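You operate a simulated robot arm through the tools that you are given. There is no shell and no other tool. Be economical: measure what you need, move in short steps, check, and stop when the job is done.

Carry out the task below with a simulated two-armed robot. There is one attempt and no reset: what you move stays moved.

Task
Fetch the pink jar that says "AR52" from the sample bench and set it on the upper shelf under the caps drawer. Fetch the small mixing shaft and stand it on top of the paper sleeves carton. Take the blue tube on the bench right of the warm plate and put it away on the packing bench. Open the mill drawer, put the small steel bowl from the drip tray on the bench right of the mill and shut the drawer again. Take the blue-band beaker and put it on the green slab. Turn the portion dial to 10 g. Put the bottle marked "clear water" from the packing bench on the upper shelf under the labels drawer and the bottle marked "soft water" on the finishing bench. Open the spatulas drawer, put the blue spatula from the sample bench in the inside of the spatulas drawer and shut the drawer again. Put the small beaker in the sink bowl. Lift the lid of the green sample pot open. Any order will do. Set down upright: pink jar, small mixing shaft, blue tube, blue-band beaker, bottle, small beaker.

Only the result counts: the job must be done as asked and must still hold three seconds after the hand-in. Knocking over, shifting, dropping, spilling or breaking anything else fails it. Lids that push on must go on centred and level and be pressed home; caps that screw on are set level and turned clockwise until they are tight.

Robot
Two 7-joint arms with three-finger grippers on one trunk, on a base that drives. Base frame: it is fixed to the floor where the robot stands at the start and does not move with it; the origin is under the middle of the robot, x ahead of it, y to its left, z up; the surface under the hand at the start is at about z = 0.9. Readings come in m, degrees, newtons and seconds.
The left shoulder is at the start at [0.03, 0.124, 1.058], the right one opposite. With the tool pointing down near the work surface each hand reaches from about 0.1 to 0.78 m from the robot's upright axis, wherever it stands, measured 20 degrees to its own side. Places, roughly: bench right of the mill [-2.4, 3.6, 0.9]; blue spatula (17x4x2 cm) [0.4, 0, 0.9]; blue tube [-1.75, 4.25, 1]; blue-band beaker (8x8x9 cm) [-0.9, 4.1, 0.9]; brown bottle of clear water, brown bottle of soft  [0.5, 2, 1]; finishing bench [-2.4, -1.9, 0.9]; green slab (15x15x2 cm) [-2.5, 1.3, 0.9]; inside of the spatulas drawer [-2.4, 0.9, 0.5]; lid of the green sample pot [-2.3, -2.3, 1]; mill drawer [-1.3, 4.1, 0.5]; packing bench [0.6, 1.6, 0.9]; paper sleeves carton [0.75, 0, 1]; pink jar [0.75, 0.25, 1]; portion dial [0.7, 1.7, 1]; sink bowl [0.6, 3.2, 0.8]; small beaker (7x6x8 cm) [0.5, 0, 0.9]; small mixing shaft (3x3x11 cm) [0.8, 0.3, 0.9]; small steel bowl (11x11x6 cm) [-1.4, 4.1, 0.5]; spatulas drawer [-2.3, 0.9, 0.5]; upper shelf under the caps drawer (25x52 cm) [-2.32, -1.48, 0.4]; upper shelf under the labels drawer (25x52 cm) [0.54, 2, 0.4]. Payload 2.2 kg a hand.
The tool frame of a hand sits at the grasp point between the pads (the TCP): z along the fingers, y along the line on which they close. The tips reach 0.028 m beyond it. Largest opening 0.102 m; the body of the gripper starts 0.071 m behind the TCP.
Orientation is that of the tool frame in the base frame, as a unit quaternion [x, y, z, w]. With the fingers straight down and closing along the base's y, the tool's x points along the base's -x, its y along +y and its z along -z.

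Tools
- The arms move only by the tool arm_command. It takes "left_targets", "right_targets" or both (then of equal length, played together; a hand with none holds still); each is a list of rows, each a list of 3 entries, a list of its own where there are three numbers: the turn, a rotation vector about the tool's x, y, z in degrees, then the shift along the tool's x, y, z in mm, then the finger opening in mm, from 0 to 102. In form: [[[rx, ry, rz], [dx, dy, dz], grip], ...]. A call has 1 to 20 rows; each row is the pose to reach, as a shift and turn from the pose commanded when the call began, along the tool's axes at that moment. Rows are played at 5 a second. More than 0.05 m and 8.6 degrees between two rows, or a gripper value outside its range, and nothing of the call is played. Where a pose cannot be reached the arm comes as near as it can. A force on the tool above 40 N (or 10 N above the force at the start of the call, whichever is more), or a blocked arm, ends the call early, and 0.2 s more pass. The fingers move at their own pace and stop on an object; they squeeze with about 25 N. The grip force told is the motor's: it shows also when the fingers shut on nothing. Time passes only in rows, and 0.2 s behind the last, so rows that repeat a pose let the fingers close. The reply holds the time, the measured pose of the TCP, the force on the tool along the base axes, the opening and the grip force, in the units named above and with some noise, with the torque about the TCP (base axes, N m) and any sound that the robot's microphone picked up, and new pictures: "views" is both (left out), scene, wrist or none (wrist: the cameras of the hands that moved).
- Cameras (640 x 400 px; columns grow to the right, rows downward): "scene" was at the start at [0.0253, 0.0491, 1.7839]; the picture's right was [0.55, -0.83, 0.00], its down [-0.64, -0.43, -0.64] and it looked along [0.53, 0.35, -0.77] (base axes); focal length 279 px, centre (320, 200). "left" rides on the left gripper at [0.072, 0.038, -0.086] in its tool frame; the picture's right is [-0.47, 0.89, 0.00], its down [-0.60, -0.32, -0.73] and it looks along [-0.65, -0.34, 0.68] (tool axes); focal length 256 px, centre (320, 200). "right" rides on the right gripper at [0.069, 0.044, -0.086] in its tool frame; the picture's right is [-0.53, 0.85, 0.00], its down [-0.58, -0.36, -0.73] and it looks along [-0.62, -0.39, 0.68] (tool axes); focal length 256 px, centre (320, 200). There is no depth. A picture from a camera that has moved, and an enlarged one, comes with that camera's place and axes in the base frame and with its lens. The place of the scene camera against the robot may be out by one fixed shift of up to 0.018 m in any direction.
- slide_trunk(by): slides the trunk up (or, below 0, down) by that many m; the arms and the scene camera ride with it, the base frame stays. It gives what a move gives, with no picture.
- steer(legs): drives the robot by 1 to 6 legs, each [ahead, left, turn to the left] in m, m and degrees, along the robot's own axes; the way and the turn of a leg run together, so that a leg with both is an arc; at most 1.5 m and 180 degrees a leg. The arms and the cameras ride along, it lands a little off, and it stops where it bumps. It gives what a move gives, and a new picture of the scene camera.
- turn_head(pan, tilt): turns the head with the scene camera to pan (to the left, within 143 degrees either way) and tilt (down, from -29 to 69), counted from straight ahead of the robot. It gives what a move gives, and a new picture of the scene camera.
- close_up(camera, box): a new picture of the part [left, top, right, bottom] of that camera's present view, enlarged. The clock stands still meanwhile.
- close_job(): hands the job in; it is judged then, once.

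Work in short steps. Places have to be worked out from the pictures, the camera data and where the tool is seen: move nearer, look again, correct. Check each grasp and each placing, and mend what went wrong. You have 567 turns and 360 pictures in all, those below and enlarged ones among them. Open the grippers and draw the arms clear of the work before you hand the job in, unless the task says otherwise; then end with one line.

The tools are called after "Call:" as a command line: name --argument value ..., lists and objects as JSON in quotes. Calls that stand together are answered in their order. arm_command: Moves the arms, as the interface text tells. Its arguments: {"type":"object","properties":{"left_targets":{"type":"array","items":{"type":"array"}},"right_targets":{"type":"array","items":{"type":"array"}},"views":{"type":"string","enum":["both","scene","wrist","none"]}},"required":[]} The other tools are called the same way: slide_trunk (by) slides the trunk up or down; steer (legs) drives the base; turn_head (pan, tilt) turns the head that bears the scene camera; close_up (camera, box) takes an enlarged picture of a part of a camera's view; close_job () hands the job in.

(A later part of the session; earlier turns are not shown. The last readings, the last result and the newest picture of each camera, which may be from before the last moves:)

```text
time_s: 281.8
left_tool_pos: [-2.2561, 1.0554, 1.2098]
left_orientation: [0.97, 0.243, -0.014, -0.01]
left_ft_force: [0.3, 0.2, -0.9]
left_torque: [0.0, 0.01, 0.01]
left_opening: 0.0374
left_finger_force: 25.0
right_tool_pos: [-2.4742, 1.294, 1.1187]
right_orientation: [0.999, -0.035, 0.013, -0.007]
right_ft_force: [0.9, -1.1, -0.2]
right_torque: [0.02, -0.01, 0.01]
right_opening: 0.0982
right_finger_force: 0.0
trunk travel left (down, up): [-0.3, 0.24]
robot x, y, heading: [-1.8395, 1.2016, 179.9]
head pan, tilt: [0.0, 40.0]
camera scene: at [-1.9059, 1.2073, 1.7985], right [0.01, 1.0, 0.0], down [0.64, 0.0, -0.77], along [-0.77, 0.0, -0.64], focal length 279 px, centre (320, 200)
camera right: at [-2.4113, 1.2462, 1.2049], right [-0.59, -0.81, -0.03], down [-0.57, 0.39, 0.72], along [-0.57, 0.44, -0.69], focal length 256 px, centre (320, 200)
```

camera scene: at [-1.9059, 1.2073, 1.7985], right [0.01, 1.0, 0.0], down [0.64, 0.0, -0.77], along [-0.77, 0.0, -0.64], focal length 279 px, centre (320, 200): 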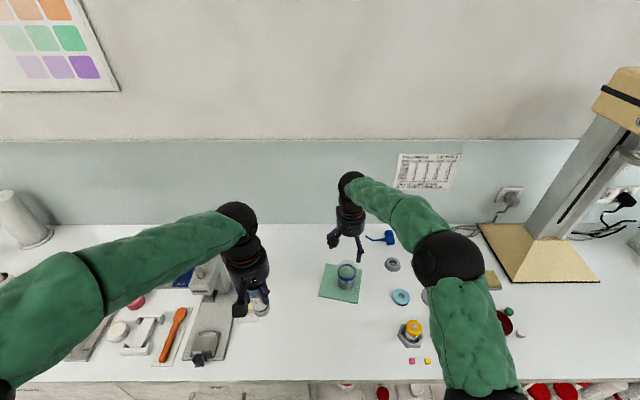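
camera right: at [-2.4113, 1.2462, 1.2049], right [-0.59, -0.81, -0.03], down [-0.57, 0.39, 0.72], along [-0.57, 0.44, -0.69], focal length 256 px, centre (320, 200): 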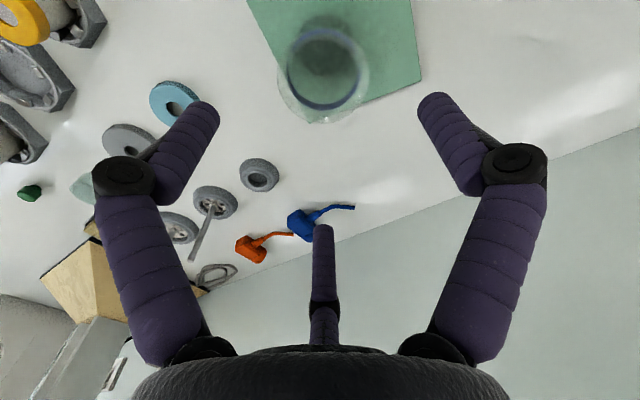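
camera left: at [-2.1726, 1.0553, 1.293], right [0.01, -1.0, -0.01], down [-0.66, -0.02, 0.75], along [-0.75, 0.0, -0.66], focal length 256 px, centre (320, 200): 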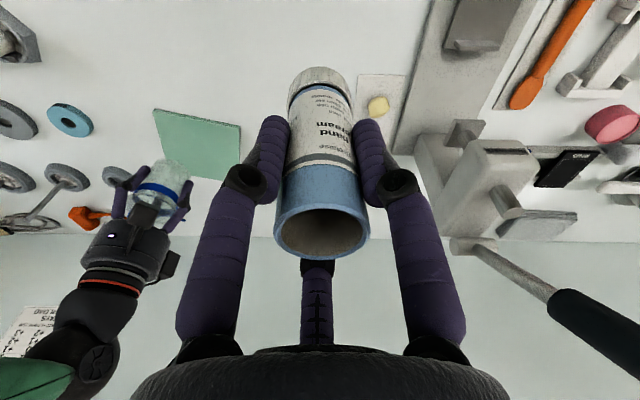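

Beaker stands on the green slab. Retract the right hand and drive over to the packing bench with the tube.

Call:
arm_command --right_targets '[[[0, 0, 0], [40, 0, -20], 98], [[0, 0, 0], [80, 0, -40], 98], [[0, 0, 0], [120, 0, -60], 98], [[0, 0, 0], [160, 0, -80], 98], [[0, 0, 0], [200, 0, -90], 98], [[0, 0, 0], [230, 0, -90], 98]]' --views "none"

Call:
steer --legs '[[-0.6, 0, 0], [0, 0, 179], [1.05, 0.5, 0]]'

Call:
turn_head --pan 0 --tilt 48

```text
time_s: 283.2
left_tool_pos: [-2.2572, 1.0554, 1.2104]
left_orientation: [0.97, 0.244, -0.016, -0.01]
left_ft_force: [-0.1, 0.1, -0.3]
left_torque: [-0.03, -0.01, 0.02]
left_opening: 0.0375
left_finger_force: 25.2
right_tool_pos: [-2.2476, 1.279, 1.2152]
right_orientation: [0.999, -0.035, 0.013, -0.007]
right_ft_force: [0.4, -0.6, 0.6]
right_torque: [0.01, 0.02, 0.03]
right_opening: 0.098
right_finger_force: 0.1
trunk travel left (down, up): [-0.3, 0.24]
robot x, y, heading: [-1.8441, 1.2018, 179.8]
head pan, tilt: [0.0, 40.0]
```

```text
time_s: 299.3
left_tool_pos: [0.2268, 1.7945, 1.2092]
left_orientation: [-0.241, 0.97, -0.009, 0.015]
left_ft_force: [0.6, 0.7, -0.4]
left_torque: [-0.02, 0.0, 0.0]
left_opening: 0.0371
left_finger_force: 25.2
right_tool_pos: [0.2182, 1.5716, 1.2156]
right_orientation: [0.039, 0.999, -0.007, -0.013]
right_ft_force: [0.2, 0.2, 0.1]
right_torque: [-0.02, 0.01, 0.0]
right_opening: 0.0982
right_finger_force: 0.1
trunk travel left (down, up): [-0.3, 0.24]
robot x, y, heading: [-0.1898, 1.6517, -0.5]
head pan, tilt: [0.0, 40.0]
camera scene: at [-0.1421, 1.659, 1.7985], right [-0.01, -1.0, 0.0], down [-0.64, 0.01, -0.77], along [0.77, -0.01, -0.64], focal length 279 px, centre (320, 200)
```

scene: 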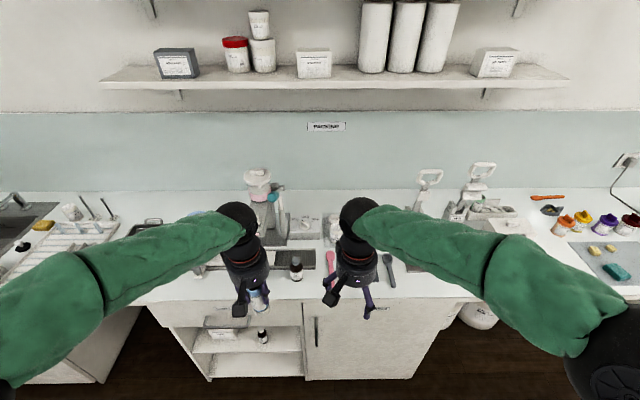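

```text
time_s: 300.0
left_tool_pos: [0.2265, 1.7954, 1.2107]
left_orientation: [-0.241, 0.97, -0.009, 0.015]
left_ft_force: [-0.6, -0.8, -0.3]
left_torque: [-0.01, -0.02, 0.02]
left_opening: 0.0369
left_finger_force: 25.2
right_tool_pos: [0.2165, 1.5714, 1.2155]
right_orientation: [0.039, 0.999, -0.007, -0.012]
right_ft_force: [0.4, -0.9, -0.5]
right_torque: [0.02, 0.0, -0.01]
right_opening: 0.0977
right_finger_force: 0.1
trunk travel left (down, up): [-0.3, 0.24]
robot x, y, heading: [-0.1884, 1.6545, -0.8]
head pan, tilt: [0.0, 48.0]
camera scene: at [-0.1489, 1.6588, 1.7871], right [-0.01, -1.0, 0.0], down [-0.74, 0.01, -0.67], along [0.67, -0.01, -0.74], focal length 279 px, centre (320, 200)
```

scene: 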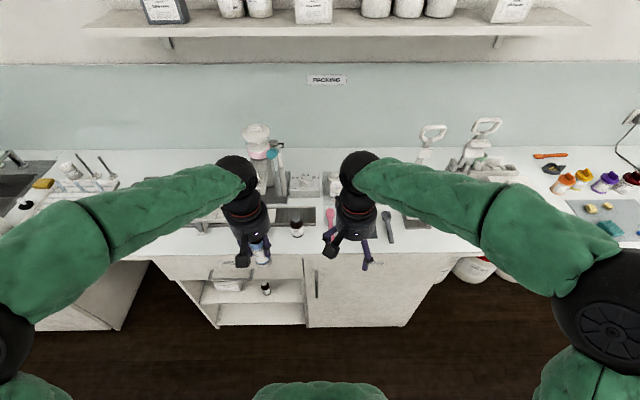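

Call:
close_up --camera "scene" --box '[220, 170, 440, 280]'

```text
2.91 times, centred on (330, 225) of scene
camera zoom: at [-0.1489, 1.6588, 1.7871], right [-0.01, -1.0, 0.0], down [-0.74, 0.01, -0.67], along [0.67, -0.01, -0.74], focal length 811 px, centre (291, 127)
```

zoom: 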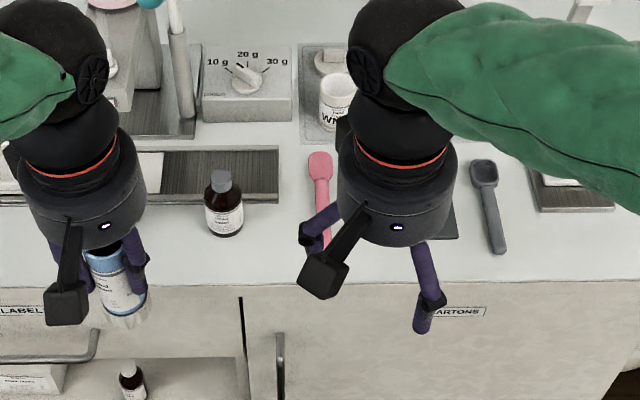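

Dial still reads 10 g. I'll set the tube at the free spot (0.44, 1.97) left of the soft-water bottle: first sideways, then ahead, then down.

Call:
arm_command --left_targets '[[[0, 0, 0], [-20, 39, 0], 20], [[0, 0, 0], [-41, 77, 0], 20], [[0, 0, 0], [-61, 116, 0], 20], [[0, 0, 0], [-82, 154, 0], 20], [[0, 0, 0], [-120, 134, 0], 20], [[0, 0, 0], [-157, 114, 0], 20], [[0, 0, 0], [-195, 94, 10], 20], [[0, 0, 0], [-233, 74, 20], 20], [[0, 0, 0], [-270, 54, 30], 20], [[0, 0, 0], [-270, 54, 75], 20], [[0, 0, 0], [-270, 54, 120], 20], [[0, 0, 0], [-270, 54, 165], 20], [[0, 0, 0], [-270, 54, 195], 20], [[0, 0, 0], [-270, 54, 195], 20]]'

```text
time_s: 303.0
left_tool_pos: [0.4476, 1.9663, 1.0241]
left_orientation: [-0.24, 0.97, -0.009, 0.016]
left_ft_force: [0.6, -0.1, -0.2]
left_torque: [0.02, -0.04, 0.01]
left_opening: 0.037
left_finger_force: 25.1
right_tool_pos: [0.2172, 1.5723, 1.2153]
right_orientation: [0.039, 0.999, -0.008, -0.012]
right_ft_force: [-1.3, 0.0, -0.2]
right_torque: [-0.01, 0.0, -0.02]
right_opening: 0.098
right_finger_force: 0.1
trunk travel left (down, up): [-0.3, 0.24]
robot x, y, heading: [-0.1881, 1.6531, -0.4]
head pan, tilt: [0.0, 48.0]
camera scene: at [-0.1492, 1.6588, 1.7871], right [-0.01, -1.0, 0.0], down [-0.74, 0.01, -0.67], along [0.67, -0.01, -0.74], focal length 279 px, centre (320, 200)
camera left: at [0.3644, 1.9675, 1.1073], right [0.0, 1.0, -0.01], down [0.66, 0.01, 0.75], along [0.75, -0.01, -0.66], focal length 256 px, centre (320, 200)
```

scene: 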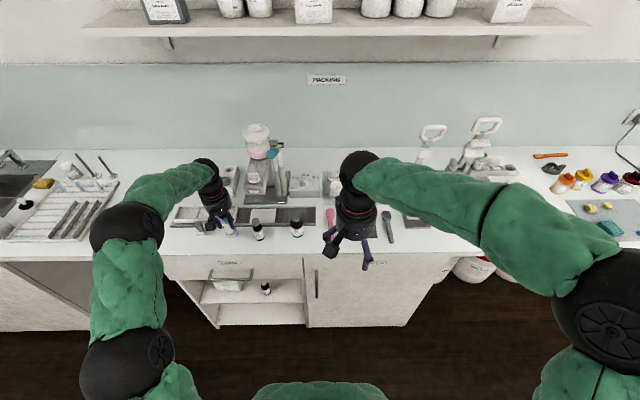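
left: 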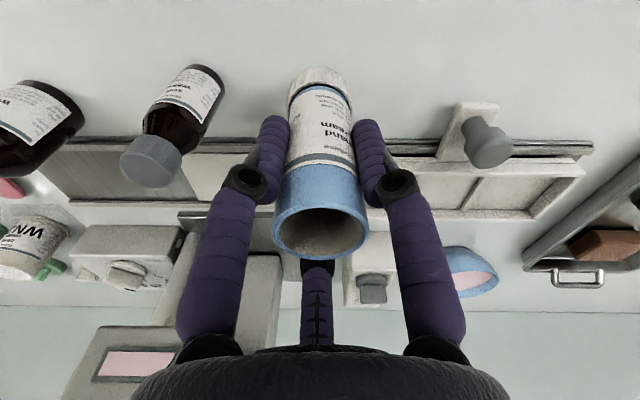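

Clear of the panel and clamp. Lower to contact.

Call:
arm_command --left_targets '[[[0, 0, 0], [0, 0, 18], 20], [[0, 0, 0], [0, 0, 30], 20], [[0, 0, 0], [0, 0, 36], 20], [[0, 0, 0], [0, 0, 40], 20], [[0, 0, 0], [0, 0, 40], 20]]' --views "none"

```text
time_s: 304.2
left_tool_pos: [0.4502, 1.9668, 0.9866]
left_orientation: [-0.241, 0.97, -0.01, 0.02]
left_ft_force: [2.8, -2.5, 24.4]
left_torque: [0.08, 0.1, 0.06]
left_opening: 0.0374
left_finger_force: 25.2
right_tool_pos: [0.2148, 1.5703, 1.2166]
right_orientation: [0.04, 0.999, -0.008, -0.012]
right_ft_force: [0.6, -0.1, 0.3]
right_torque: [-0.01, 0.01, 0.0]
right_opening: 0.0981
right_finger_force: 0.0
trunk travel left (down, up): [-0.3, 0.24]
robot x, y, heading: [-0.1881, 1.6563, -0.5]
head pan, tilt: [0.0, 48.0]
```

Contact (24 N). Ease 3 mm, open moderately and rise straight up.

Call:
arm_command --left_targets '[[[0, 0, 0], [0, 0, -3], 20], [[0, 0, 0], [0, 0, -3], 50], [[0, 0, 0], [0, 0, -3], 64], [[0, 0, 0], [0, 0, -25], 64], [[0, 0, 0], [0, 0, -65], 64], [[0, 0, 0], [0, 0, -110], 64], [[0, 0, 0], [0, 0, -155], 64]]' --views "wrist"

```text
time_s: 305.8
left_tool_pos: [0.4438, 1.9661, 1.1347]
left_orientation: [-0.24, 0.971, -0.01, 0.015]
left_ft_force: [-0.7, -0.5, -0.1]
left_torque: [0.01, -0.04, 0.0]
left_opening: 0.0641
left_finger_force: 0.1
right_tool_pos: [0.2161, 1.5699, 1.2168]
right_orientation: [0.039, 0.999, -0.007, -0.012]
right_ft_force: [-1.5, 0.3, 0.7]
right_torque: [0.01, 0.0, -0.02]
right_opening: 0.0982
right_finger_force: 0.1
trunk travel left (down, up): [-0.3, 0.24]
robot x, y, heading: [-0.1898, 1.6502, -0.9]
head pan, tilt: [0.0, 48.0]
camera left: at [0.3594, 1.9689, 1.2179], right [0.0, 1.0, -0.01], down [0.66, 0.01, 0.75], along [0.75, -0.01, -0.66], focal length 256 px, centre (320, 200)
```

left: 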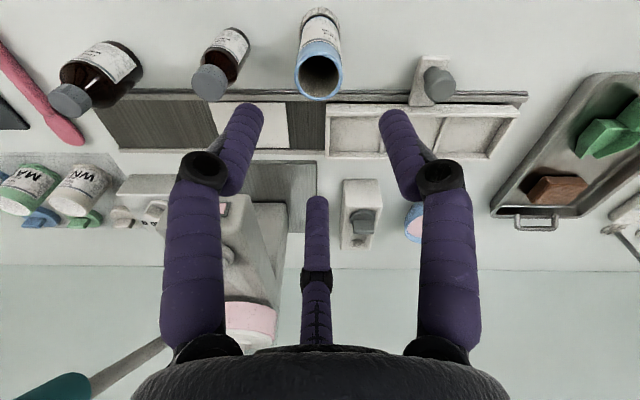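

Tube stands on the packing bench. Now the soft-water bottle at (0.450, 1.869) with the left hand, vertically.

Call:
arm_command --left_targets '[[[0, 0, 0], [20, -44, 0], 64], [[0, 0, 0], [40, -88, 0], 64], [[0, 0, 0], [40, -88, 30], 64], [[0, 0, 0], [40, -88, 50], 64], [[0, 0, 0], [40, -88, 50], 64]]' --views "wrist"

```text
time_s: 307.0
left_tool_pos: [0.451, 1.8712, 1.0856]
left_orientation: [-0.241, 0.97, -0.01, 0.015]
left_ft_force: [0.2, -0.3, -0.8]
left_torque: [-0.04, 0.0, 0.0]
left_opening: 0.064
left_finger_force: 0.1
right_tool_pos: [0.2167, 1.5717, 1.2142]
right_orientation: [0.039, 0.999, -0.007, -0.012]
right_ft_force: [0.8, -0.2, 1.2]
right_torque: [-0.03, 0.02, -0.02]
right_opening: 0.098
right_finger_force: 0.1
trunk travel left (down, up): [-0.3, 0.24]
robot x, y, heading: [-0.1857, 1.6503, -1.0]
head pan, tilt: [0.0, 48.0]
camera left: at [0.3683, 1.8728, 1.1692], right [0.0, 1.0, -0.01], down [0.66, 0.01, 0.75], along [0.75, -0.01, -0.66], focal length 256 px, centre (320, 200)
```

left: 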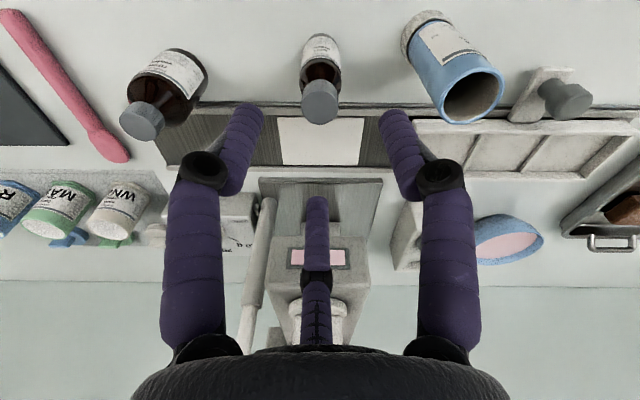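

Descend to z≈0.962 and close.

Call:
arm_command --left_targets '[[[0, 0, 0], [-3, 0, 40], 64], [[0, 0, 0], [-3, 0, 80], 64], [[0, 0, 0], [-3, 0, 123], 64], [[0, 0, 0], [-3, 0, 123], 64], [[0, 0, 0], [-3, 0, 123], 30], [[0, 0, 0], [-3, 0, 123], 20], [[0, 0, 0], [-3, 0, 123], 20]]' --views "wrist"

```text
time_s: 308.6
left_tool_pos: [0.4589, 1.8702, 0.9636]
left_orientation: [-0.241, 0.97, -0.01, 0.015]
left_ft_force: [-0.2, 0.0, 4.5]
left_torque: [0.01, 0.09, 0.02]
left_opening: 0.0327
left_finger_force: 24.7
right_tool_pos: [0.2173, 1.5703, 1.2162]
right_orientation: [0.039, 0.999, -0.007, -0.012]
right_ft_force: [0.2, 0.4, -0.3]
right_torque: [0.01, 0.0, 0.0]
right_opening: 0.098
right_finger_force: 0.0
trunk travel left (down, up): [-0.3, 0.24]
robot x, y, heading: [-0.1882, 1.653, -0.7]
head pan, tilt: [0.0, 48.0]
camera left: at [0.3752, 1.8717, 1.0473], right [0.0, 1.0, -0.01], down [0.66, 0.01, 0.75], along [0.75, -0.01, -0.66], focal length 256 px, centre (320, 200)
```

left: 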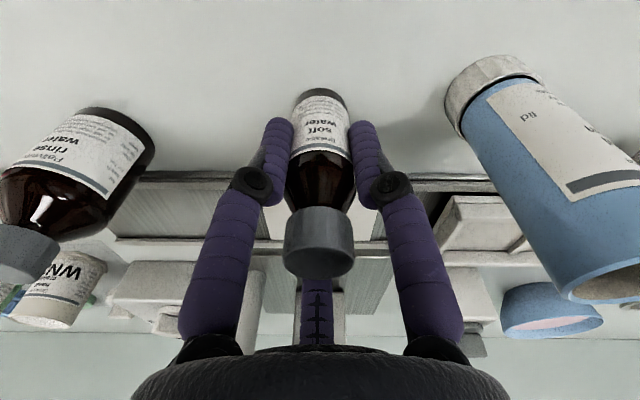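

"Soft water" bottle held (32.7 mm). Lift, retract, then drive to the sample bench for the AR52 jar.

Call:
arm_command --left_targets '[[[0, 0, 0], [0, 0, -45], 20], [[0, 0, 0], [0, 0, -90], 20], [[0, 0, 0], [0, 0, -135], 20], [[0, 0, 0], [0, 0, -180], 20], [[0, 0, 0], [35, 19, -205], 20], [[0, 0, 0], [70, 37, -230], 20], [[0, 0, 0], [105, 56, -245], 20], [[0, 0, 0], [140, 75, -250], 20], [[0, 0, 0], [160, 85, -250], 20]]' --views "wrist"

Call:
steer --legs '[[-0.35, 0, 0.7], [0, -1.3, 0]]'

Call:
turn_head --pan -5 --tilt 42

```text
time_s: 310.6
left_tool_pos: [0.268, 1.876, 1.2073]
left_orientation: [-0.24, 0.971, -0.01, 0.014]
left_ft_force: [0.0, -0.5, -1.4]
left_torque: [0.04, 0.01, 0.0]
left_opening: 0.0327
left_finger_force: 25.7
right_tool_pos: [0.2169, 1.5718, 1.216]
right_orientation: [0.039, 0.999, -0.007, -0.013]
right_ft_force: [-0.8, -0.2, 0.0]
right_torque: [-0.02, -0.03, 0.01]
right_opening: 0.0978
right_finger_force: 0.1
trunk travel left (down, up): [-0.3, 0.24]
robot x, y, heading: [-0.1893, 1.6514, -0.8]
head pan, tilt: [0.0, 48.0]
camera left: at [0.186, 1.8777, 1.2913], right [0.0, 1.0, -0.01], down [0.66, 0.01, 0.75], along [0.75, -0.01, -0.66], focal length 256 px, centre (320, 200)
```

left: 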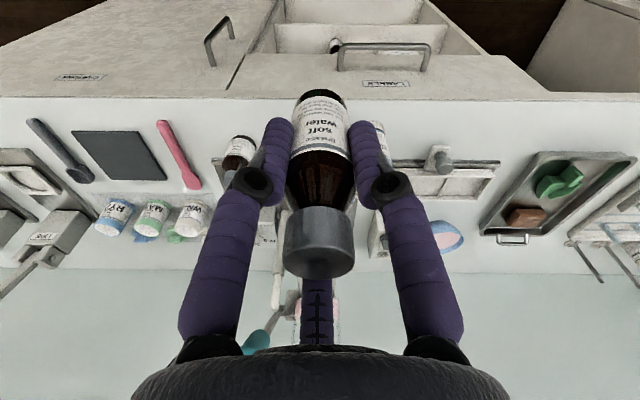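

```text
time_s: 318.9
left_tool_pos: [-0.0534, 0.5982, 1.209]
left_orientation: [-0.258, 0.966, -0.009, 0.015]
left_ft_force: [0.5, -0.3, -1.4]
left_torque: [0.04, -0.01, 0.04]
left_opening: 0.0328
left_finger_force: 24.9
right_tool_pos: [-0.0963, 0.293, 1.2156]
right_orientation: [0.022, 1.0, -0.007, -0.012]
right_ft_force: [-0.5, -0.1, -0.3]
right_torque: [-0.02, 0.0, 0.0]
right_opening: 0.098
right_finger_force: 0.0
trunk travel left (down, up): [-0.3, 0.24]
robot x, y, heading: [-0.5071, 0.3597, 1.6]
head pan, tilt: [0.0, 48.0]
camera scene: at [-0.4646, 0.3665, 1.787], right [0.02, -1.0, 0.0], down [-0.74, -0.02, -0.67], along [0.67, 0.02, -0.74], focal length 279 px, centre (320, 200)
```

scene: 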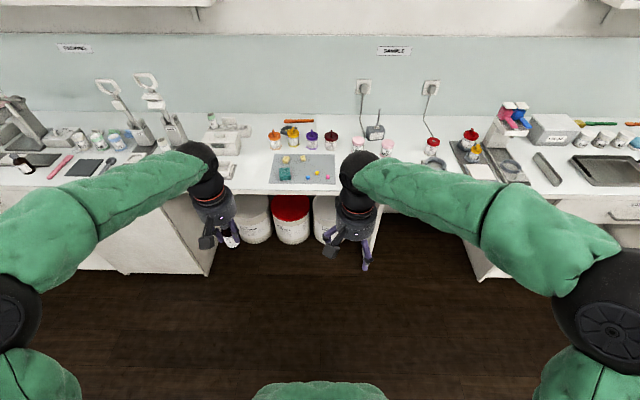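

```text
time_s: 319.6
left_tool_pos: [-0.0535, 0.5978, 1.2084]
left_orientation: [-0.258, 0.966, -0.009, 0.016]
left_ft_force: [0.1, -0.2, -1.2]
left_torque: [0.0, -0.01, -0.04]
left_opening: 0.0326
left_finger_force: 25.1
right_tool_pos: [-0.0965, 0.293, 1.2157]
right_orientation: [0.021, 1.0, -0.008, -0.012]
right_ft_force: [-0.2, 0.0, -0.1]
right_torque: [-0.01, 0.01, 0.01]
right_opening: 0.098
right_finger_force: 0.0
trunk travel left (down, up): [-0.3, 0.24]
robot x, y, heading: [-0.5002, 0.3605, 1.3]
head pan, tilt: [-5.0, 42.0]
camera scene: at [-0.46, 0.3599, 1.7955], right [-0.06, -1.0, 0.0], down [-0.67, 0.04, -0.74], along [0.74, -0.05, -0.67], focal length 279 px, centre (320, 200)
```

scene: 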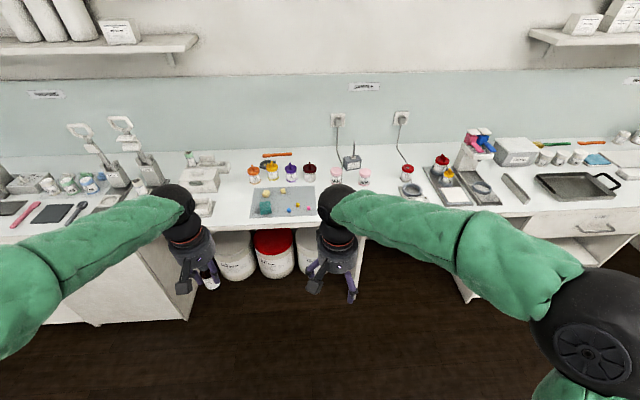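

To clear the warm plate in front of the AR52 jar at about (0.652, 0.202), I'll approach it from the right at a 40° heading with the tilted right hand. Drive into position first.

Call:
steer --legs '[[0, -0.6, 0], [0, 0, 38.7], [0.2, -0.217, 0]]'

Call:
arm_command --right_targets '[[[0, 0, -8.3], [-20, 0, 0], 98], [[0, 0, -16.6], [-40, 0, 0], 90], [[0, 0, -25], [-70, 10, 0], 80], [[0, 0, -33.5], [-100, 20, 0], 80]]' --views "none"

```text
time_s: 326.5
left_tool_pos: [0.008, 0.1846, 1.2079]
left_orientation: [-0.565, 0.825, -0.003, 0.017]
left_ft_force: [-0.4, 0.2, -1.1]
left_torque: [-0.02, -0.01, -0.01]
left_opening: 0.0329
left_finger_force: 25.2
right_tool_pos: [0.167, -0.0805, 1.216]
right_orientation: [-0.313, 0.95, -0.012, -0.011]
right_ft_force: [0.1, 0.7, -0.6]
right_torque: [-0.01, 0.03, -0.03]
right_opening: 0.0981
right_finger_force: 0.0
trunk travel left (down, up): [-0.3, 0.24]
robot x, y, heading: [-0.1884, -0.2832, 40.1]
head pan, tilt: [-5.0, 42.0]
camera scene: at [-0.1551, -0.2491, 1.7955], right [0.58, -0.82, 0.0], down [-0.55, -0.39, -0.74], along [0.61, 0.43, -0.67], focal length 279 px, centre (320, 200)
```

scene: 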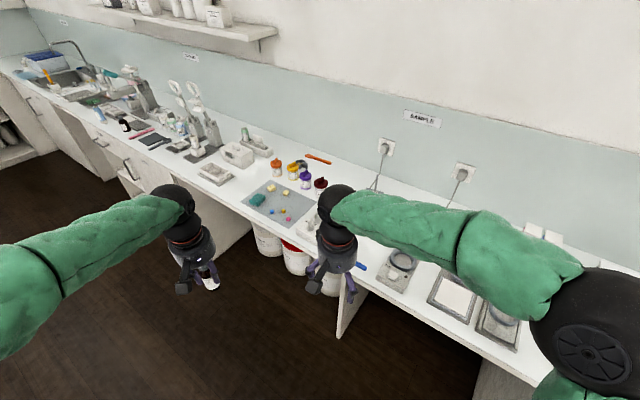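

```text
time_s: 327.5
left_tool_pos: [0.0078, 0.1863, 1.2086]
left_orientation: [-0.564, 0.825, -0.003, 0.016]
left_ft_force: [0.0, 0.3, -0.5]
left_torque: [0.03, -0.01, -0.02]
left_opening: 0.0326
left_finger_force: 25.0
right_tool_pos: [0.236, -0.0045, 1.213]
right_orientation: [-0.574, 0.819, -0.009, -0.012]
right_ft_force: [1.2, 0.6, -0.1]
right_torque: [-0.03, 0.03, -0.04]
right_opening: 0.08
right_finger_force: 0.0
trunk travel left (down, up): [-0.3, 0.24]
robot x, y, heading: [-0.19, -0.2852, 40.1]
head pan, tilt: [-5.0, 42.0]
```

Tilt the right hand 59° while moving forward and right.

Call:
arm_command --right_targets '[[[4.4, -7.1, 0], [-13, -27, 9], 80], [[8.9, -14.3, 0], [-27, -54, 17], 80], [[13.4, -21.5, 0], [-40, -81, 26], 80], [[17.9, -28.7, 0], [-53, -108, 34], 80], [[22.3, -35.8, 0], [-66, -135, 43], 80], [[26.8, -43, 0], [-80, -162, 51], 80], [[31.2, -50.1, 0], [-93, -189, 60], 80], [[31.2, -50.1, 0], [-93, -189, 60], 80]]' --views "wrist"

```text
time_s: 329.3
left_tool_pos: [0.0068, 0.185, 1.2081]
left_orientation: [-0.565, 0.825, -0.004, 0.019]
left_ft_force: [-0.1, 0.8, -0.2]
left_torque: [-0.01, 0.0, 0.02]
left_opening: 0.0328
left_finger_force: 25.0
right_tool_pos: [0.4438, 0.0149, 1.1507]
right_orientation: [-0.506, 0.715, 0.021, 0.482]
right_ft_force: [-0.5, -1.1, -1.5]
right_torque: [0.01, -0.02, -0.01]
right_opening: 0.0802
right_finger_force: 0.1
trunk travel left (down, up): [-0.3, 0.24]
robot x, y, heading: [-0.1917, -0.2824, 40.3]
head pan, tilt: [-5.0, 42.0]
camera right: at [0.3501, -0.0555, 1.1258], right [-0.61, 0.79, -0.01], down [-0.2, -0.15, 0.97], along [0.76, 0.6, 0.25], focal length 256 px, centre (320, 200)
```

right: 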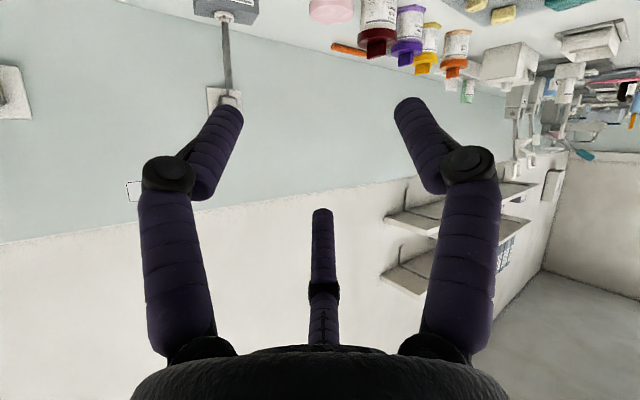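

The AR52 lid is just at the top of view. I move closer to a pre-grasp 10 cm before it.

Call:
arm_command --right_targets '[[[0, 0, 0], [-3, 3, 42], 80], [[0, 0, 0], [-6, 5, 84], 80], [[0, 0, 0], [-9, 8, 127], 80], [[0, 0, 0], [-12, 10, 169], 80], [[0, 0, 0], [-14, 12, 200], 80], [[0, 0, 0], [-14, 12, 200], 80]]'

```text
time_s: 330.7
left_tool_pos: [0.0075, 0.1845, 1.2081]
left_orientation: [-0.565, 0.825, -0.003, 0.017]
left_ft_force: [0.4, 0.5, -1.2]
left_torque: [-0.01, -0.01, 0.02]
left_opening: 0.0327
left_finger_force: 24.8
right_tool_pos: [0.5697, 0.1364, 1.0479]
right_orientation: [-0.505, 0.715, 0.019, 0.482]
right_ft_force: [-0.1, -0.4, 0.4]
right_torque: [0.02, 0.0, -0.03]
right_opening: 0.0802
right_finger_force: 0.1
trunk travel left (down, up): [-0.3, 0.24]
robot x, y, heading: [-0.1917, -0.2824, 40.3]
head pan, tilt: [-5.0, 42.0]
camera scene: at [-0.1571, -0.2498, 1.7956], right [0.58, -0.82, 0.0], down [-0.55, -0.39, -0.74], along [0.61, 0.43, -0.67], focal length 279 px, centre (320, 200)
camera right: at [0.4765, 0.0641, 1.0238], right [-0.61, 0.79, -0.01], down [-0.2, -0.15, 0.97], along [0.76, 0.6, 0.25], focal length 256 px, centre (320, 200)
```

scene: 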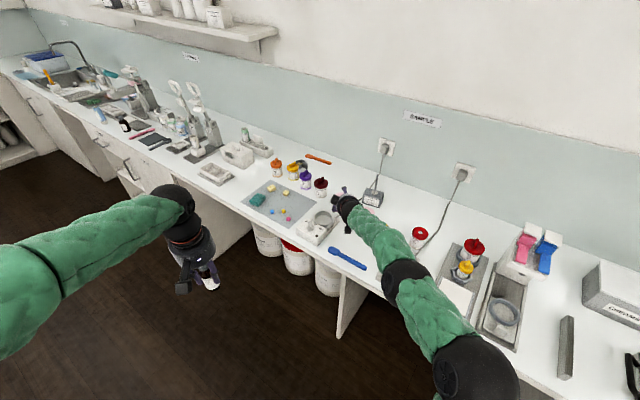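
right: 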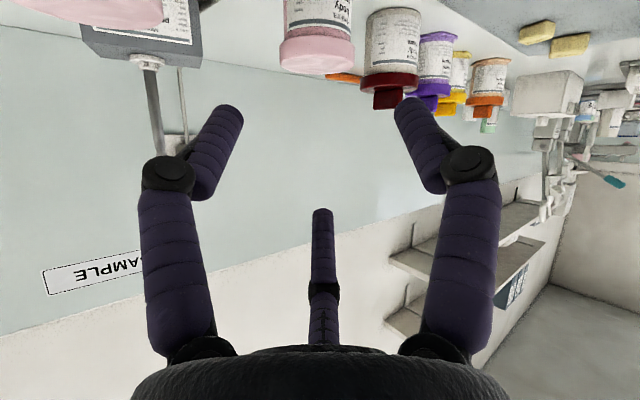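

Jar at (0.655, 0.20), lid z 0.95–0.976. Slide in to TCP ≈ (0.648, 0.195, 0.98).

Call:
arm_command --right_targets '[[[0, 0, 0], [9, 2, 30], 84], [[0, 0, 0], [9, 2, 65], 84], [[0, 0, 0], [9, 2, 95], 84], [[0, 0, 0], [9, 2, 118], 84], [[0, 0, 0], [9, 2, 118], 84]]' --views "wrist"

```text
time_s: 331.9
left_tool_pos: [0.0074, 0.1853, 1.2081]
left_orientation: [-0.565, 0.825, -0.004, 0.016]
left_ft_force: [0.6, 0.0, -1.7]
left_torque: [0.03, -0.03, 0.02]
left_opening: 0.0327
left_finger_force: 25.2
right_tool_pos: [0.6351, 0.1899, 0.9792]
right_orientation: [-0.506, 0.716, 0.02, 0.481]
right_ft_force: [-0.3, -0.2, -0.9]
right_torque: [0.03, -0.06, -0.01]
right_opening: 0.0839
right_finger_force: 0.0
right hand out of reach, approached as far as the arm can: row 4, 5
trunk travel left (down, up): [-0.3, 0.24]
robot x, y, heading: [-0.1954, -0.2863, 40.0]
head pan, tilt: [-5.0, 42.0]
camera right: at [0.5415, 0.1193, 0.954], right [-0.61, 0.79, -0.01], down [-0.2, -0.15, 0.97], along [0.76, 0.6, 0.25], focal length 256 px, centre (320, 200)
```

right: 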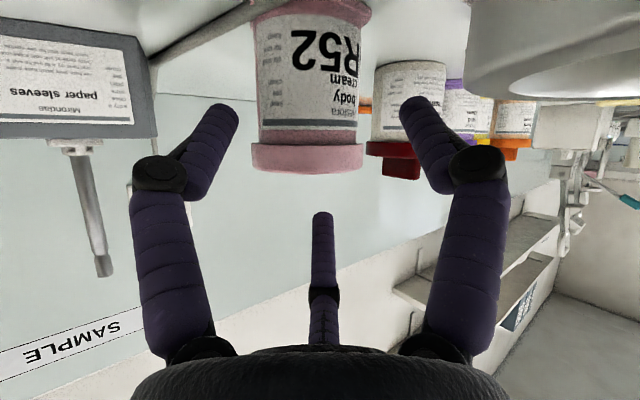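

It reads AR52 and the fingers straddle it. Shift 6 mm right and close.

Call:
arm_command --right_targets '[[[0, 0, 0], [3, -5, 0], 84], [[0, 0, 0], [3, -5, 0], 60], [[0, 0, 0], [3, -5, 0], 40], [[0, 0, 0], [3, -5, 0], 40]]' --views "wrist"

```text
time_s: 332.9
left_tool_pos: [0.0081, 0.1853, 1.2084]
left_orientation: [-0.565, 0.825, -0.004, 0.017]
left_ft_force: [-0.1, -0.1, -1.8]
left_torque: [-0.01, 0.0, 0.02]
left_opening: 0.0327
left_finger_force: 24.9
right_tool_pos: [0.64, 0.1846, 0.9784]
right_orientation: [-0.506, 0.715, 0.019, 0.481]
right_ft_force: [0.0, 0.1, -0.2]
right_torque: [0.02, -0.02, -0.01]
right_opening: 0.04
right_finger_force: 0.0
trunk travel left (down, up): [-0.3, 0.24]
robot x, y, heading: [-0.1917, -0.2838, 40.4]
head pan, tilt: [-5.0, 42.0]
camera right: at [0.5458, 0.1144, 0.9546], right [-0.61, 0.79, -0.01], down [-0.2, -0.15, 0.97], along [0.76, 0.6, 0.25], focal length 256 px, centre (320, 200)
```

right: 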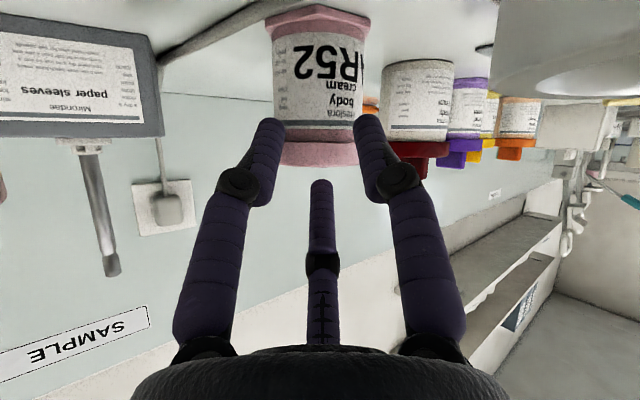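

The jar was squeezed forward about 5 cm (still upright) at ≈(0.697, 0.230), since my fingers weren't past its centre. I open, back up 40 mm, drive 8 cm ahead and look.

Call:
arm_command --right_targets '[[[0, 0, 0], [0, 0, -15], 40], [[0, 0, 0], [0, 0, -40], 60], [[0, 0, 0], [0, 0, -40], 78], [[0, 0, 0], [0, 0, -40], 78]]' --views "none"

Call:
steer --legs '[[0.08, 0, 0]]'

Call:
close_up --camera "right" --box '[0, 0, 640, 400]'

```text
time_s: 333.9
left_tool_pos: [0.0068, 0.1852, 1.2078]
left_orientation: [-0.565, 0.825, -0.004, 0.018]
left_ft_force: [-0.2, 0.4, -0.3]
left_torque: [0.01, -0.01, 0.0]
left_opening: 0.0327
left_finger_force: 25.4
right_tool_pos: [0.6157, 0.1644, 1.0009]
right_orientation: [-0.506, 0.715, 0.02, 0.482]
right_ft_force: [0.3, -1.0, -0.2]
right_torque: [-0.02, 0.01, -0.01]
right_opening: 0.0781
right_finger_force: 0.0
trunk travel left (down, up): [-0.3, 0.24]
robot x, y, heading: [-0.197, -0.2853, 40.2]
head pan, tilt: [-5.0, 42.0]
```

```text
time_s: 335.0
left_tool_pos: [0.0684, 0.2386, 1.2064]
left_orientation: [-0.566, 0.824, -0.004, 0.017]
left_ft_force: [0.3, 0.8, -1.8]
left_torque: [-0.01, 0.05, -0.02]
left_opening: 0.0328
left_finger_force: 25.3
right_tool_pos: [0.6755, 0.2182, 0.9985]
right_orientation: [-0.506, 0.716, 0.019, 0.481]
right_ft_force: [0.3, 0.9, -1.1]
right_torque: [0.01, 0.0, -0.01]
right_opening: 0.0779
right_finger_force: 0.0
trunk travel left (down, up): [-0.3, 0.24]
robot x, y, heading: [-0.13, -0.2328, 40.4]
head pan, tilt: [-5.0, 42.0]
camera scene: at [-0.093, -0.1951, 1.7954], right [0.58, -0.82, 0.0], down [-0.55, -0.39, -0.74], along [0.61, 0.43, -0.67], focal length 279 px, centre (320, 200)
```

scene: 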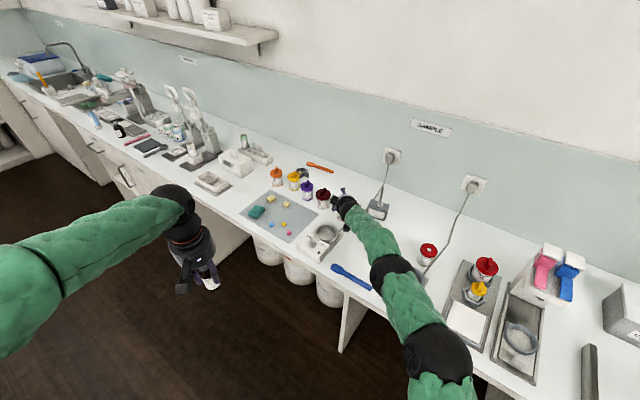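

```text
1.00 times, centred on (320, 200) of right (not enlarged: the box is as wide or as high as the picture)
camera zoom: at [0.5819, 0.1481, 0.9746], right [-0.62, 0.79, -0.01], down [-0.2, -0.15, 0.97], along [0.76, 0.6, 0.25], focal length 256 px, centre (320, 200)
```

zoom: 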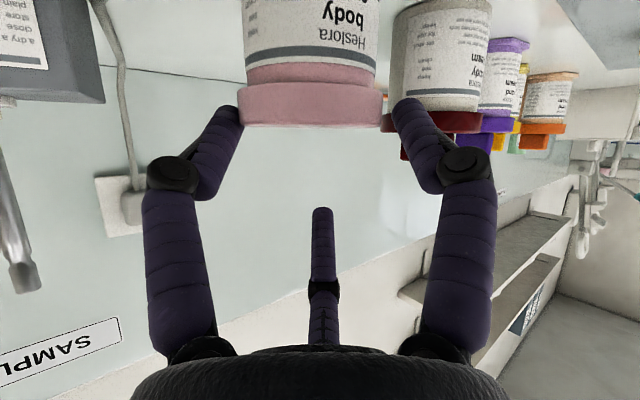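

Actually the jar is at about (0.674, 0.215), moved under 2 cm. I set the fingers 1 cm past its centre at lid height (back 13 mm, down 13 mm) and close.

Call:
arm_command --right_targets '[[[0, 0, 0], [8, 3, -2], 80], [[0, 0, 0], [17, 7, -4], 80], [[0, 0, 0], [17, 7, -4], 80]]' --views "wrist"

```text
time_s: 335.8
left_tool_pos: [0.068, 0.238, 1.2085]
left_orientation: [-0.566, 0.824, -0.003, 0.017]
left_ft_force: [0.0, 0.0, -1.4]
left_torque: [0.01, 0.0, -0.03]
left_opening: 0.0326
left_finger_force: 25.3
right_tool_pos: [0.6658, 0.2069, 0.9861]
right_orientation: [-0.506, 0.715, 0.02, 0.481]
right_ft_force: [-0.4, -0.9, 0.7]
right_torque: [0.02, 0.0, 0.03]
right_opening: 0.0801
right_finger_force: 0.1
trunk travel left (down, up): [-0.3, 0.24]
robot x, y, heading: [-0.1323, -0.2313, 40.4]
head pan, tilt: [-5.0, 42.0]
camera right: at [0.5725, 0.1369, 0.9625], right [-0.62, 0.79, -0.01], down [-0.2, -0.15, 0.97], along [0.76, 0.6, 0.25], focal length 256 px, centre (320, 200)
```

right: 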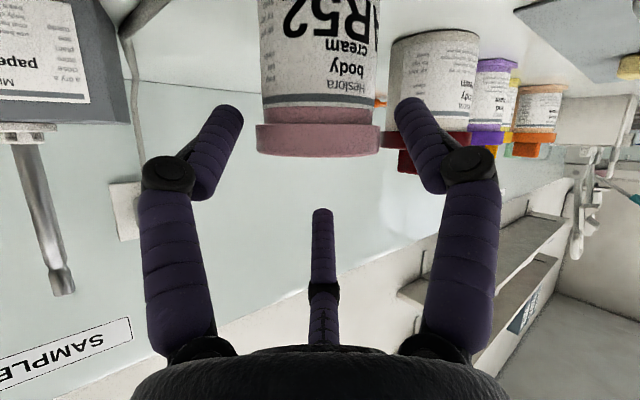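

Advance another 12 mm so the fingers are clearly past the centre, then close.

Call:
arm_command --right_targets '[[[0, 0, 0], [-5, -3, 10], 80], [[0, 0, 0], [-5, -3, 10], 80], [[0, 0, 0], [-5, -3, 10], 60], [[0, 0, 0], [-5, -3, 10], 45], [[0, 0, 0], [-5, -3, 10], 45]]' --views "wrist"

```text
time_s: 337.0
left_tool_pos: [0.0683, 0.2383, 1.2078]
left_orientation: [-0.566, 0.824, -0.003, 0.017]
left_ft_force: [0.9, 0.5, -1.3]
left_torque: [0.01, -0.02, -0.01]
left_opening: 0.0326
left_finger_force: 24.9
right_tool_pos: [0.6768, 0.2137, 0.9843]
right_orientation: [-0.506, 0.715, 0.02, 0.482]
right_ft_force: [-0.3, 0.2, 0.4]
right_torque: [-0.04, -0.07, 0.04]
right_opening: 0.0684
right_finger_force: 25.0
trunk travel left (down, up): [-0.3, 0.24]
robot x, y, heading: [-0.1298, -0.2318, 40.5]
head pan, tilt: [-5.0, 42.0]
camera right: at [0.5821, 0.1437, 0.9611], right [-0.62, 0.79, -0.01], down [-0.2, -0.15, 0.97], along [0.76, 0.6, 0.25], focal length 256 px, centre (320, 200)
```

right: 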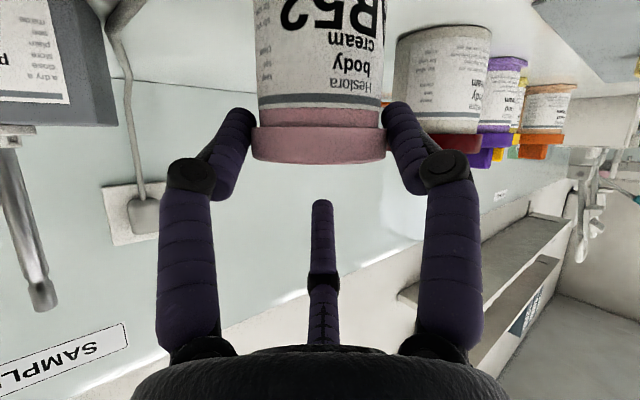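

Jar gripped by the lid (68 mm). Lift 10 cm.

Call:
arm_command --right_targets '[[[0, 0, 0], [-14, -9, -10], 45], [[0, 0, 0], [-36, -23, -26], 45], [[0, 0, 0], [-65, -41, -46], 45], [[0, 0, 0], [-94, -60, -67], 45], [[0, 0, 0], [-116, -74, -82], 45]]' --views "wrist"

```text
time_s: 338.2
left_tool_pos: [0.0673, 0.239, 1.2077]
left_orientation: [-0.566, 0.824, -0.004, 0.018]
left_ft_force: [-1.0, 0.8, -0.4]
left_torque: [-0.02, 0.0, -0.01]
left_opening: 0.0328
left_finger_force: 25.2
right_tool_pos: [0.6796, 0.2219, 1.1455]
right_orientation: [-0.507, 0.715, 0.019, 0.48]
right_ft_force: [-0.8, -0.1, -1.8]
right_torque: [-0.02, -0.07, -0.01]
right_opening: 0.0682
right_finger_force: 25.1
trunk travel left (down, up): [-0.3, 0.24]
robot x, y, heading: [-0.1336, -0.2333, 40.5]
head pan, tilt: [-5.0, 42.0]
camera right: at [0.5854, 0.1505, 1.1229], right [-0.62, 0.79, -0.01], down [-0.2, -0.15, 0.97], along [0.76, 0.6, 0.25], focal length 256 px, centre (320, 200)
```

right: 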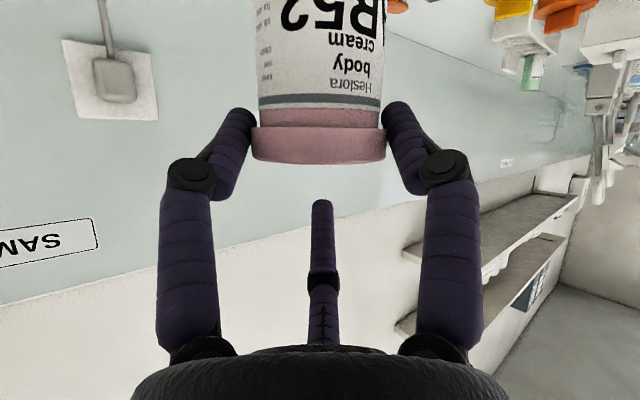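

Back off, turn to the west and drive toward the caps drawer / finishing bench.

Call:
steer --legs '[[-0.5, 0, 0], [0, 0, 139.5], [0, 0.85, 0], [0.35, 0, 0]]'

Call:
turn_head --pan 5 --tilt 38

```text
time_s: 353.0
left_tool_pos: [-1.3401, -1.6406, 1.2075]
left_orientation: [0.97, 0.241, -0.013, -0.01]
left_ft_force: [-0.3, 0.5, -1.6]
left_torque: [0.0, -0.03, 0.0]
left_opening: 0.0326
left_finger_force: 25.1
right_tool_pos: [-1.7916, -1.2242, 1.1467]
right_orientation: [0.848, 0.224, -0.457, -0.15]
right_ft_force: [0.3, -0.6, -0.3]
right_torque: [0.01, 0.03, 0.01]
right_opening: 0.068
right_finger_force: 25.0
trunk travel left (down, up): [-0.3, 0.24]
robot x, y, heading: [-0.8809, -1.4138, 179.4]
head pan, tilt: [-5.0, 42.0]
camera scene: at [-0.9456, -1.4013, 1.7955], right [0.1, 0.99, 0.0], down [0.67, -0.07, -0.74], along [-0.74, 0.07, -0.67], focal length 279 px, centre (320, 200)
```

scene: 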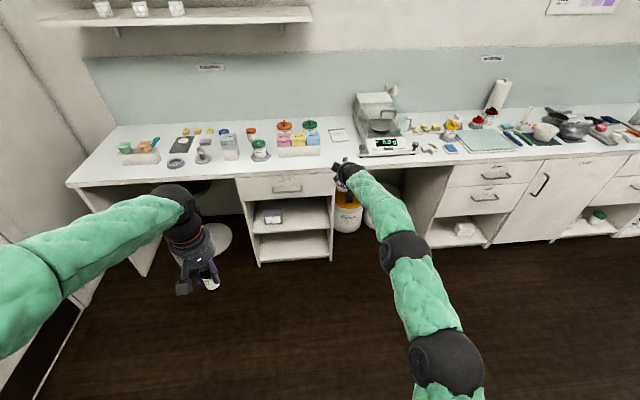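

```text
time_s: 353.7
left_tool_pos: [-1.3406, -1.6385, 1.209]
left_orientation: [0.97, 0.241, -0.015, -0.009]
left_ft_force: [0.1, -0.6, -1.0]
left_torque: [-0.02, 0.03, 0.02]
left_opening: 0.0329
left_finger_force: 24.9
right_tool_pos: [-1.792, -1.2242, 1.1467]
right_orientation: [0.847, 0.224, -0.458, -0.15]
right_ft_force: [0.1, 0.0, -0.8]
right_torque: [-0.01, 0.0, 0.0]
right_opening: 0.0673
right_finger_force: 24.5
trunk travel left (down, up): [-0.3, 0.24]
robot x, y, heading: [-0.8794, -1.4172, 179.2]
head pan, tilt: [5.0, 38.0]
camera scene: at [-0.9468, -1.416, 1.8015], right [-0.07, 1.0, 0.0], down [0.61, 0.05, -0.79], along [-0.79, -0.06, -0.62], focal length 279 px, centre (320, 200)
```

scene: 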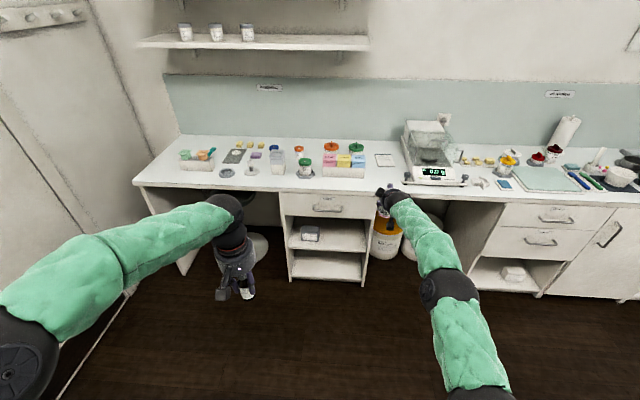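

Call:
close_up --camera "scene" --box '[250, 170, 400, 290]'

Call:
close_up --camera "scene" --box '[130, 110, 400, 220]'

```text
3.33 times, centred on (325, 230) of scene
camera zoom: at [-0.9468, -1.416, 1.8015], right [-0.07, 1.0, 0.0], down [0.61, 0.05, -0.79], along [-0.79, -0.06, -0.62], focal length 929 px, centre (303, 100)
```

zoom: 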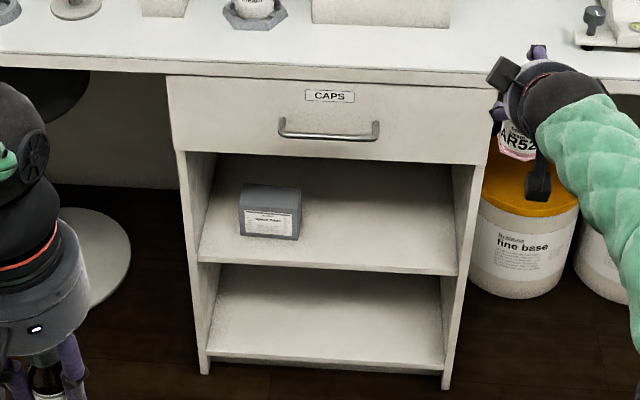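

```text
2.37 times, centred on (265, 165) of scene
camera zoom: at [-0.9468, -1.416, 1.8015], right [-0.07, 1.0, 0.0], down [0.61, 0.05, -0.79], along [-0.79, -0.06, -0.62], focal length 661 px, centre (450, 283)
```

zoom: 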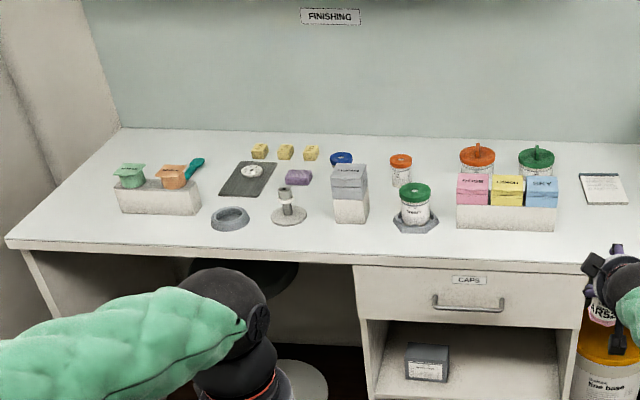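

Caps shelf: y from -1.70 to -1.22, box at its left; I aim for y≈-1.34. Retract the jar hand a bit, lower trunk and arm to shelf height.

Call:
arm_command --right_targets '[[[0, 0, 0], [17, 11, -34], 45], [[0, 0, 0], [35, 22, -69], 45], [[0, 0, 0], [52, 33, -103], 45]]' --views "none"

Call:
slide_trunk --by -0.3

Call:
arm_command --right_targets '[[[0, 0, 0], [33, 21, 23], 45], [[0, 0, 0], [65, 42, 47], 45], [[0, 0, 0], [98, 63, 70], 45], [[0, 0, 0], [131, 83, 93], 45], [[0, 0, 0], [164, 104, 116], 45], [[0, 0, 0], [196, 125, 140], 45], [[0, 0, 0], [225, 143, 160], 45], [[0, 0, 0], [225, 143, 160], 45]]' --views "wrist"

```text
time_s: 354.5
left_tool_pos: [-1.3399, -1.6388, 1.2085]
left_orientation: [0.97, 0.241, -0.015, -0.009]
left_ft_force: [-0.2, -0.1, -1.2]
left_torque: [-0.04, 0.05, -0.04]
left_opening: 0.0325
left_finger_force: 25.1
right_tool_pos: [-1.6702, -1.2296, 1.152]
right_orientation: [0.847, 0.224, -0.459, -0.15]
right_ft_force: [1.0, 0.5, -0.9]
right_torque: [-0.01, -0.01, 0.0]
right_opening: 0.0675
right_finger_force: 24.7
trunk travel left (down, up): [-0.3, 0.24]
robot x, y, heading: [-0.8762, -1.4141, 179.0]
head pan, tilt: [5.0, 38.0]
```

```text
time_s: 357.5
left_tool_pos: [-1.3407, -1.6397, 0.9086]
left_orientation: [0.97, 0.241, -0.014, -0.009]
left_ft_force: [-0.7, 0.6, -0.9]
left_torque: [-0.01, 0.02, 0.01]
left_opening: 0.0327
left_finger_force: 24.8
right_tool_pos: [-1.672, -1.231, 0.8505]
right_orientation: [0.847, 0.224, -0.457, -0.151]
right_ft_force: [-0.5, 0.5, -0.7]
right_torque: [0.02, -0.03, -0.01]
right_opening: 0.0674
right_finger_force: 24.7
trunk travel left (down, up): [0.0, 0.54]
robot x, y, heading: [-0.8838, -1.4153, 179.4]
head pan, tilt: [5.0, 38.0]
```

```text
time_s: 359.3
left_tool_pos: [-1.34, -1.6389, 0.9068]
left_orientation: [0.971, 0.24, -0.015, -0.009]
left_ft_force: [-0.3, 0.6, -1.6]
left_torque: [0.03, 0.0, 0.01]
left_opening: 0.0328
left_finger_force: 25.3
right_tool_pos: [-1.6645, -1.2279, 0.5382]
right_orientation: [0.847, 0.223, -0.458, -0.15]
right_ft_force: [0.6, 0.4, -1.0]
right_torque: [0.02, 0.04, 0.0]
right_opening: 0.0669
right_finger_force: 25.4
trunk travel left (down, up): [0.0, 0.54]
robot x, y, heading: [-0.8797, -1.4148, 179.0]
head pan, tilt: [5.0, 38.0]
camera right: at [-1.5501, -1.2325, 0.5149], right [-0.05, -1.0, -0.01], down [0.25, -0.02, 0.97], along [-0.97, 0.05, 0.25], focal length 256 px, centre (320, 200)
```

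right: 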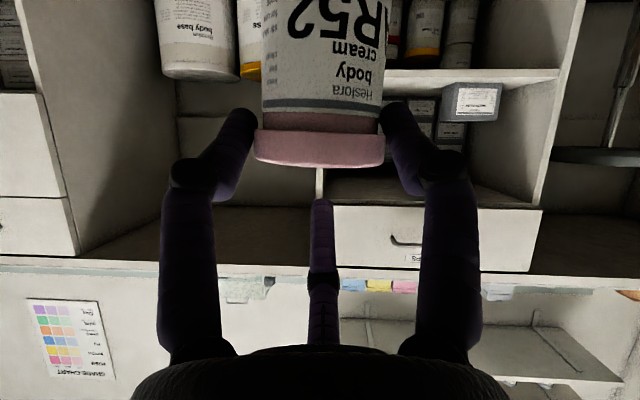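

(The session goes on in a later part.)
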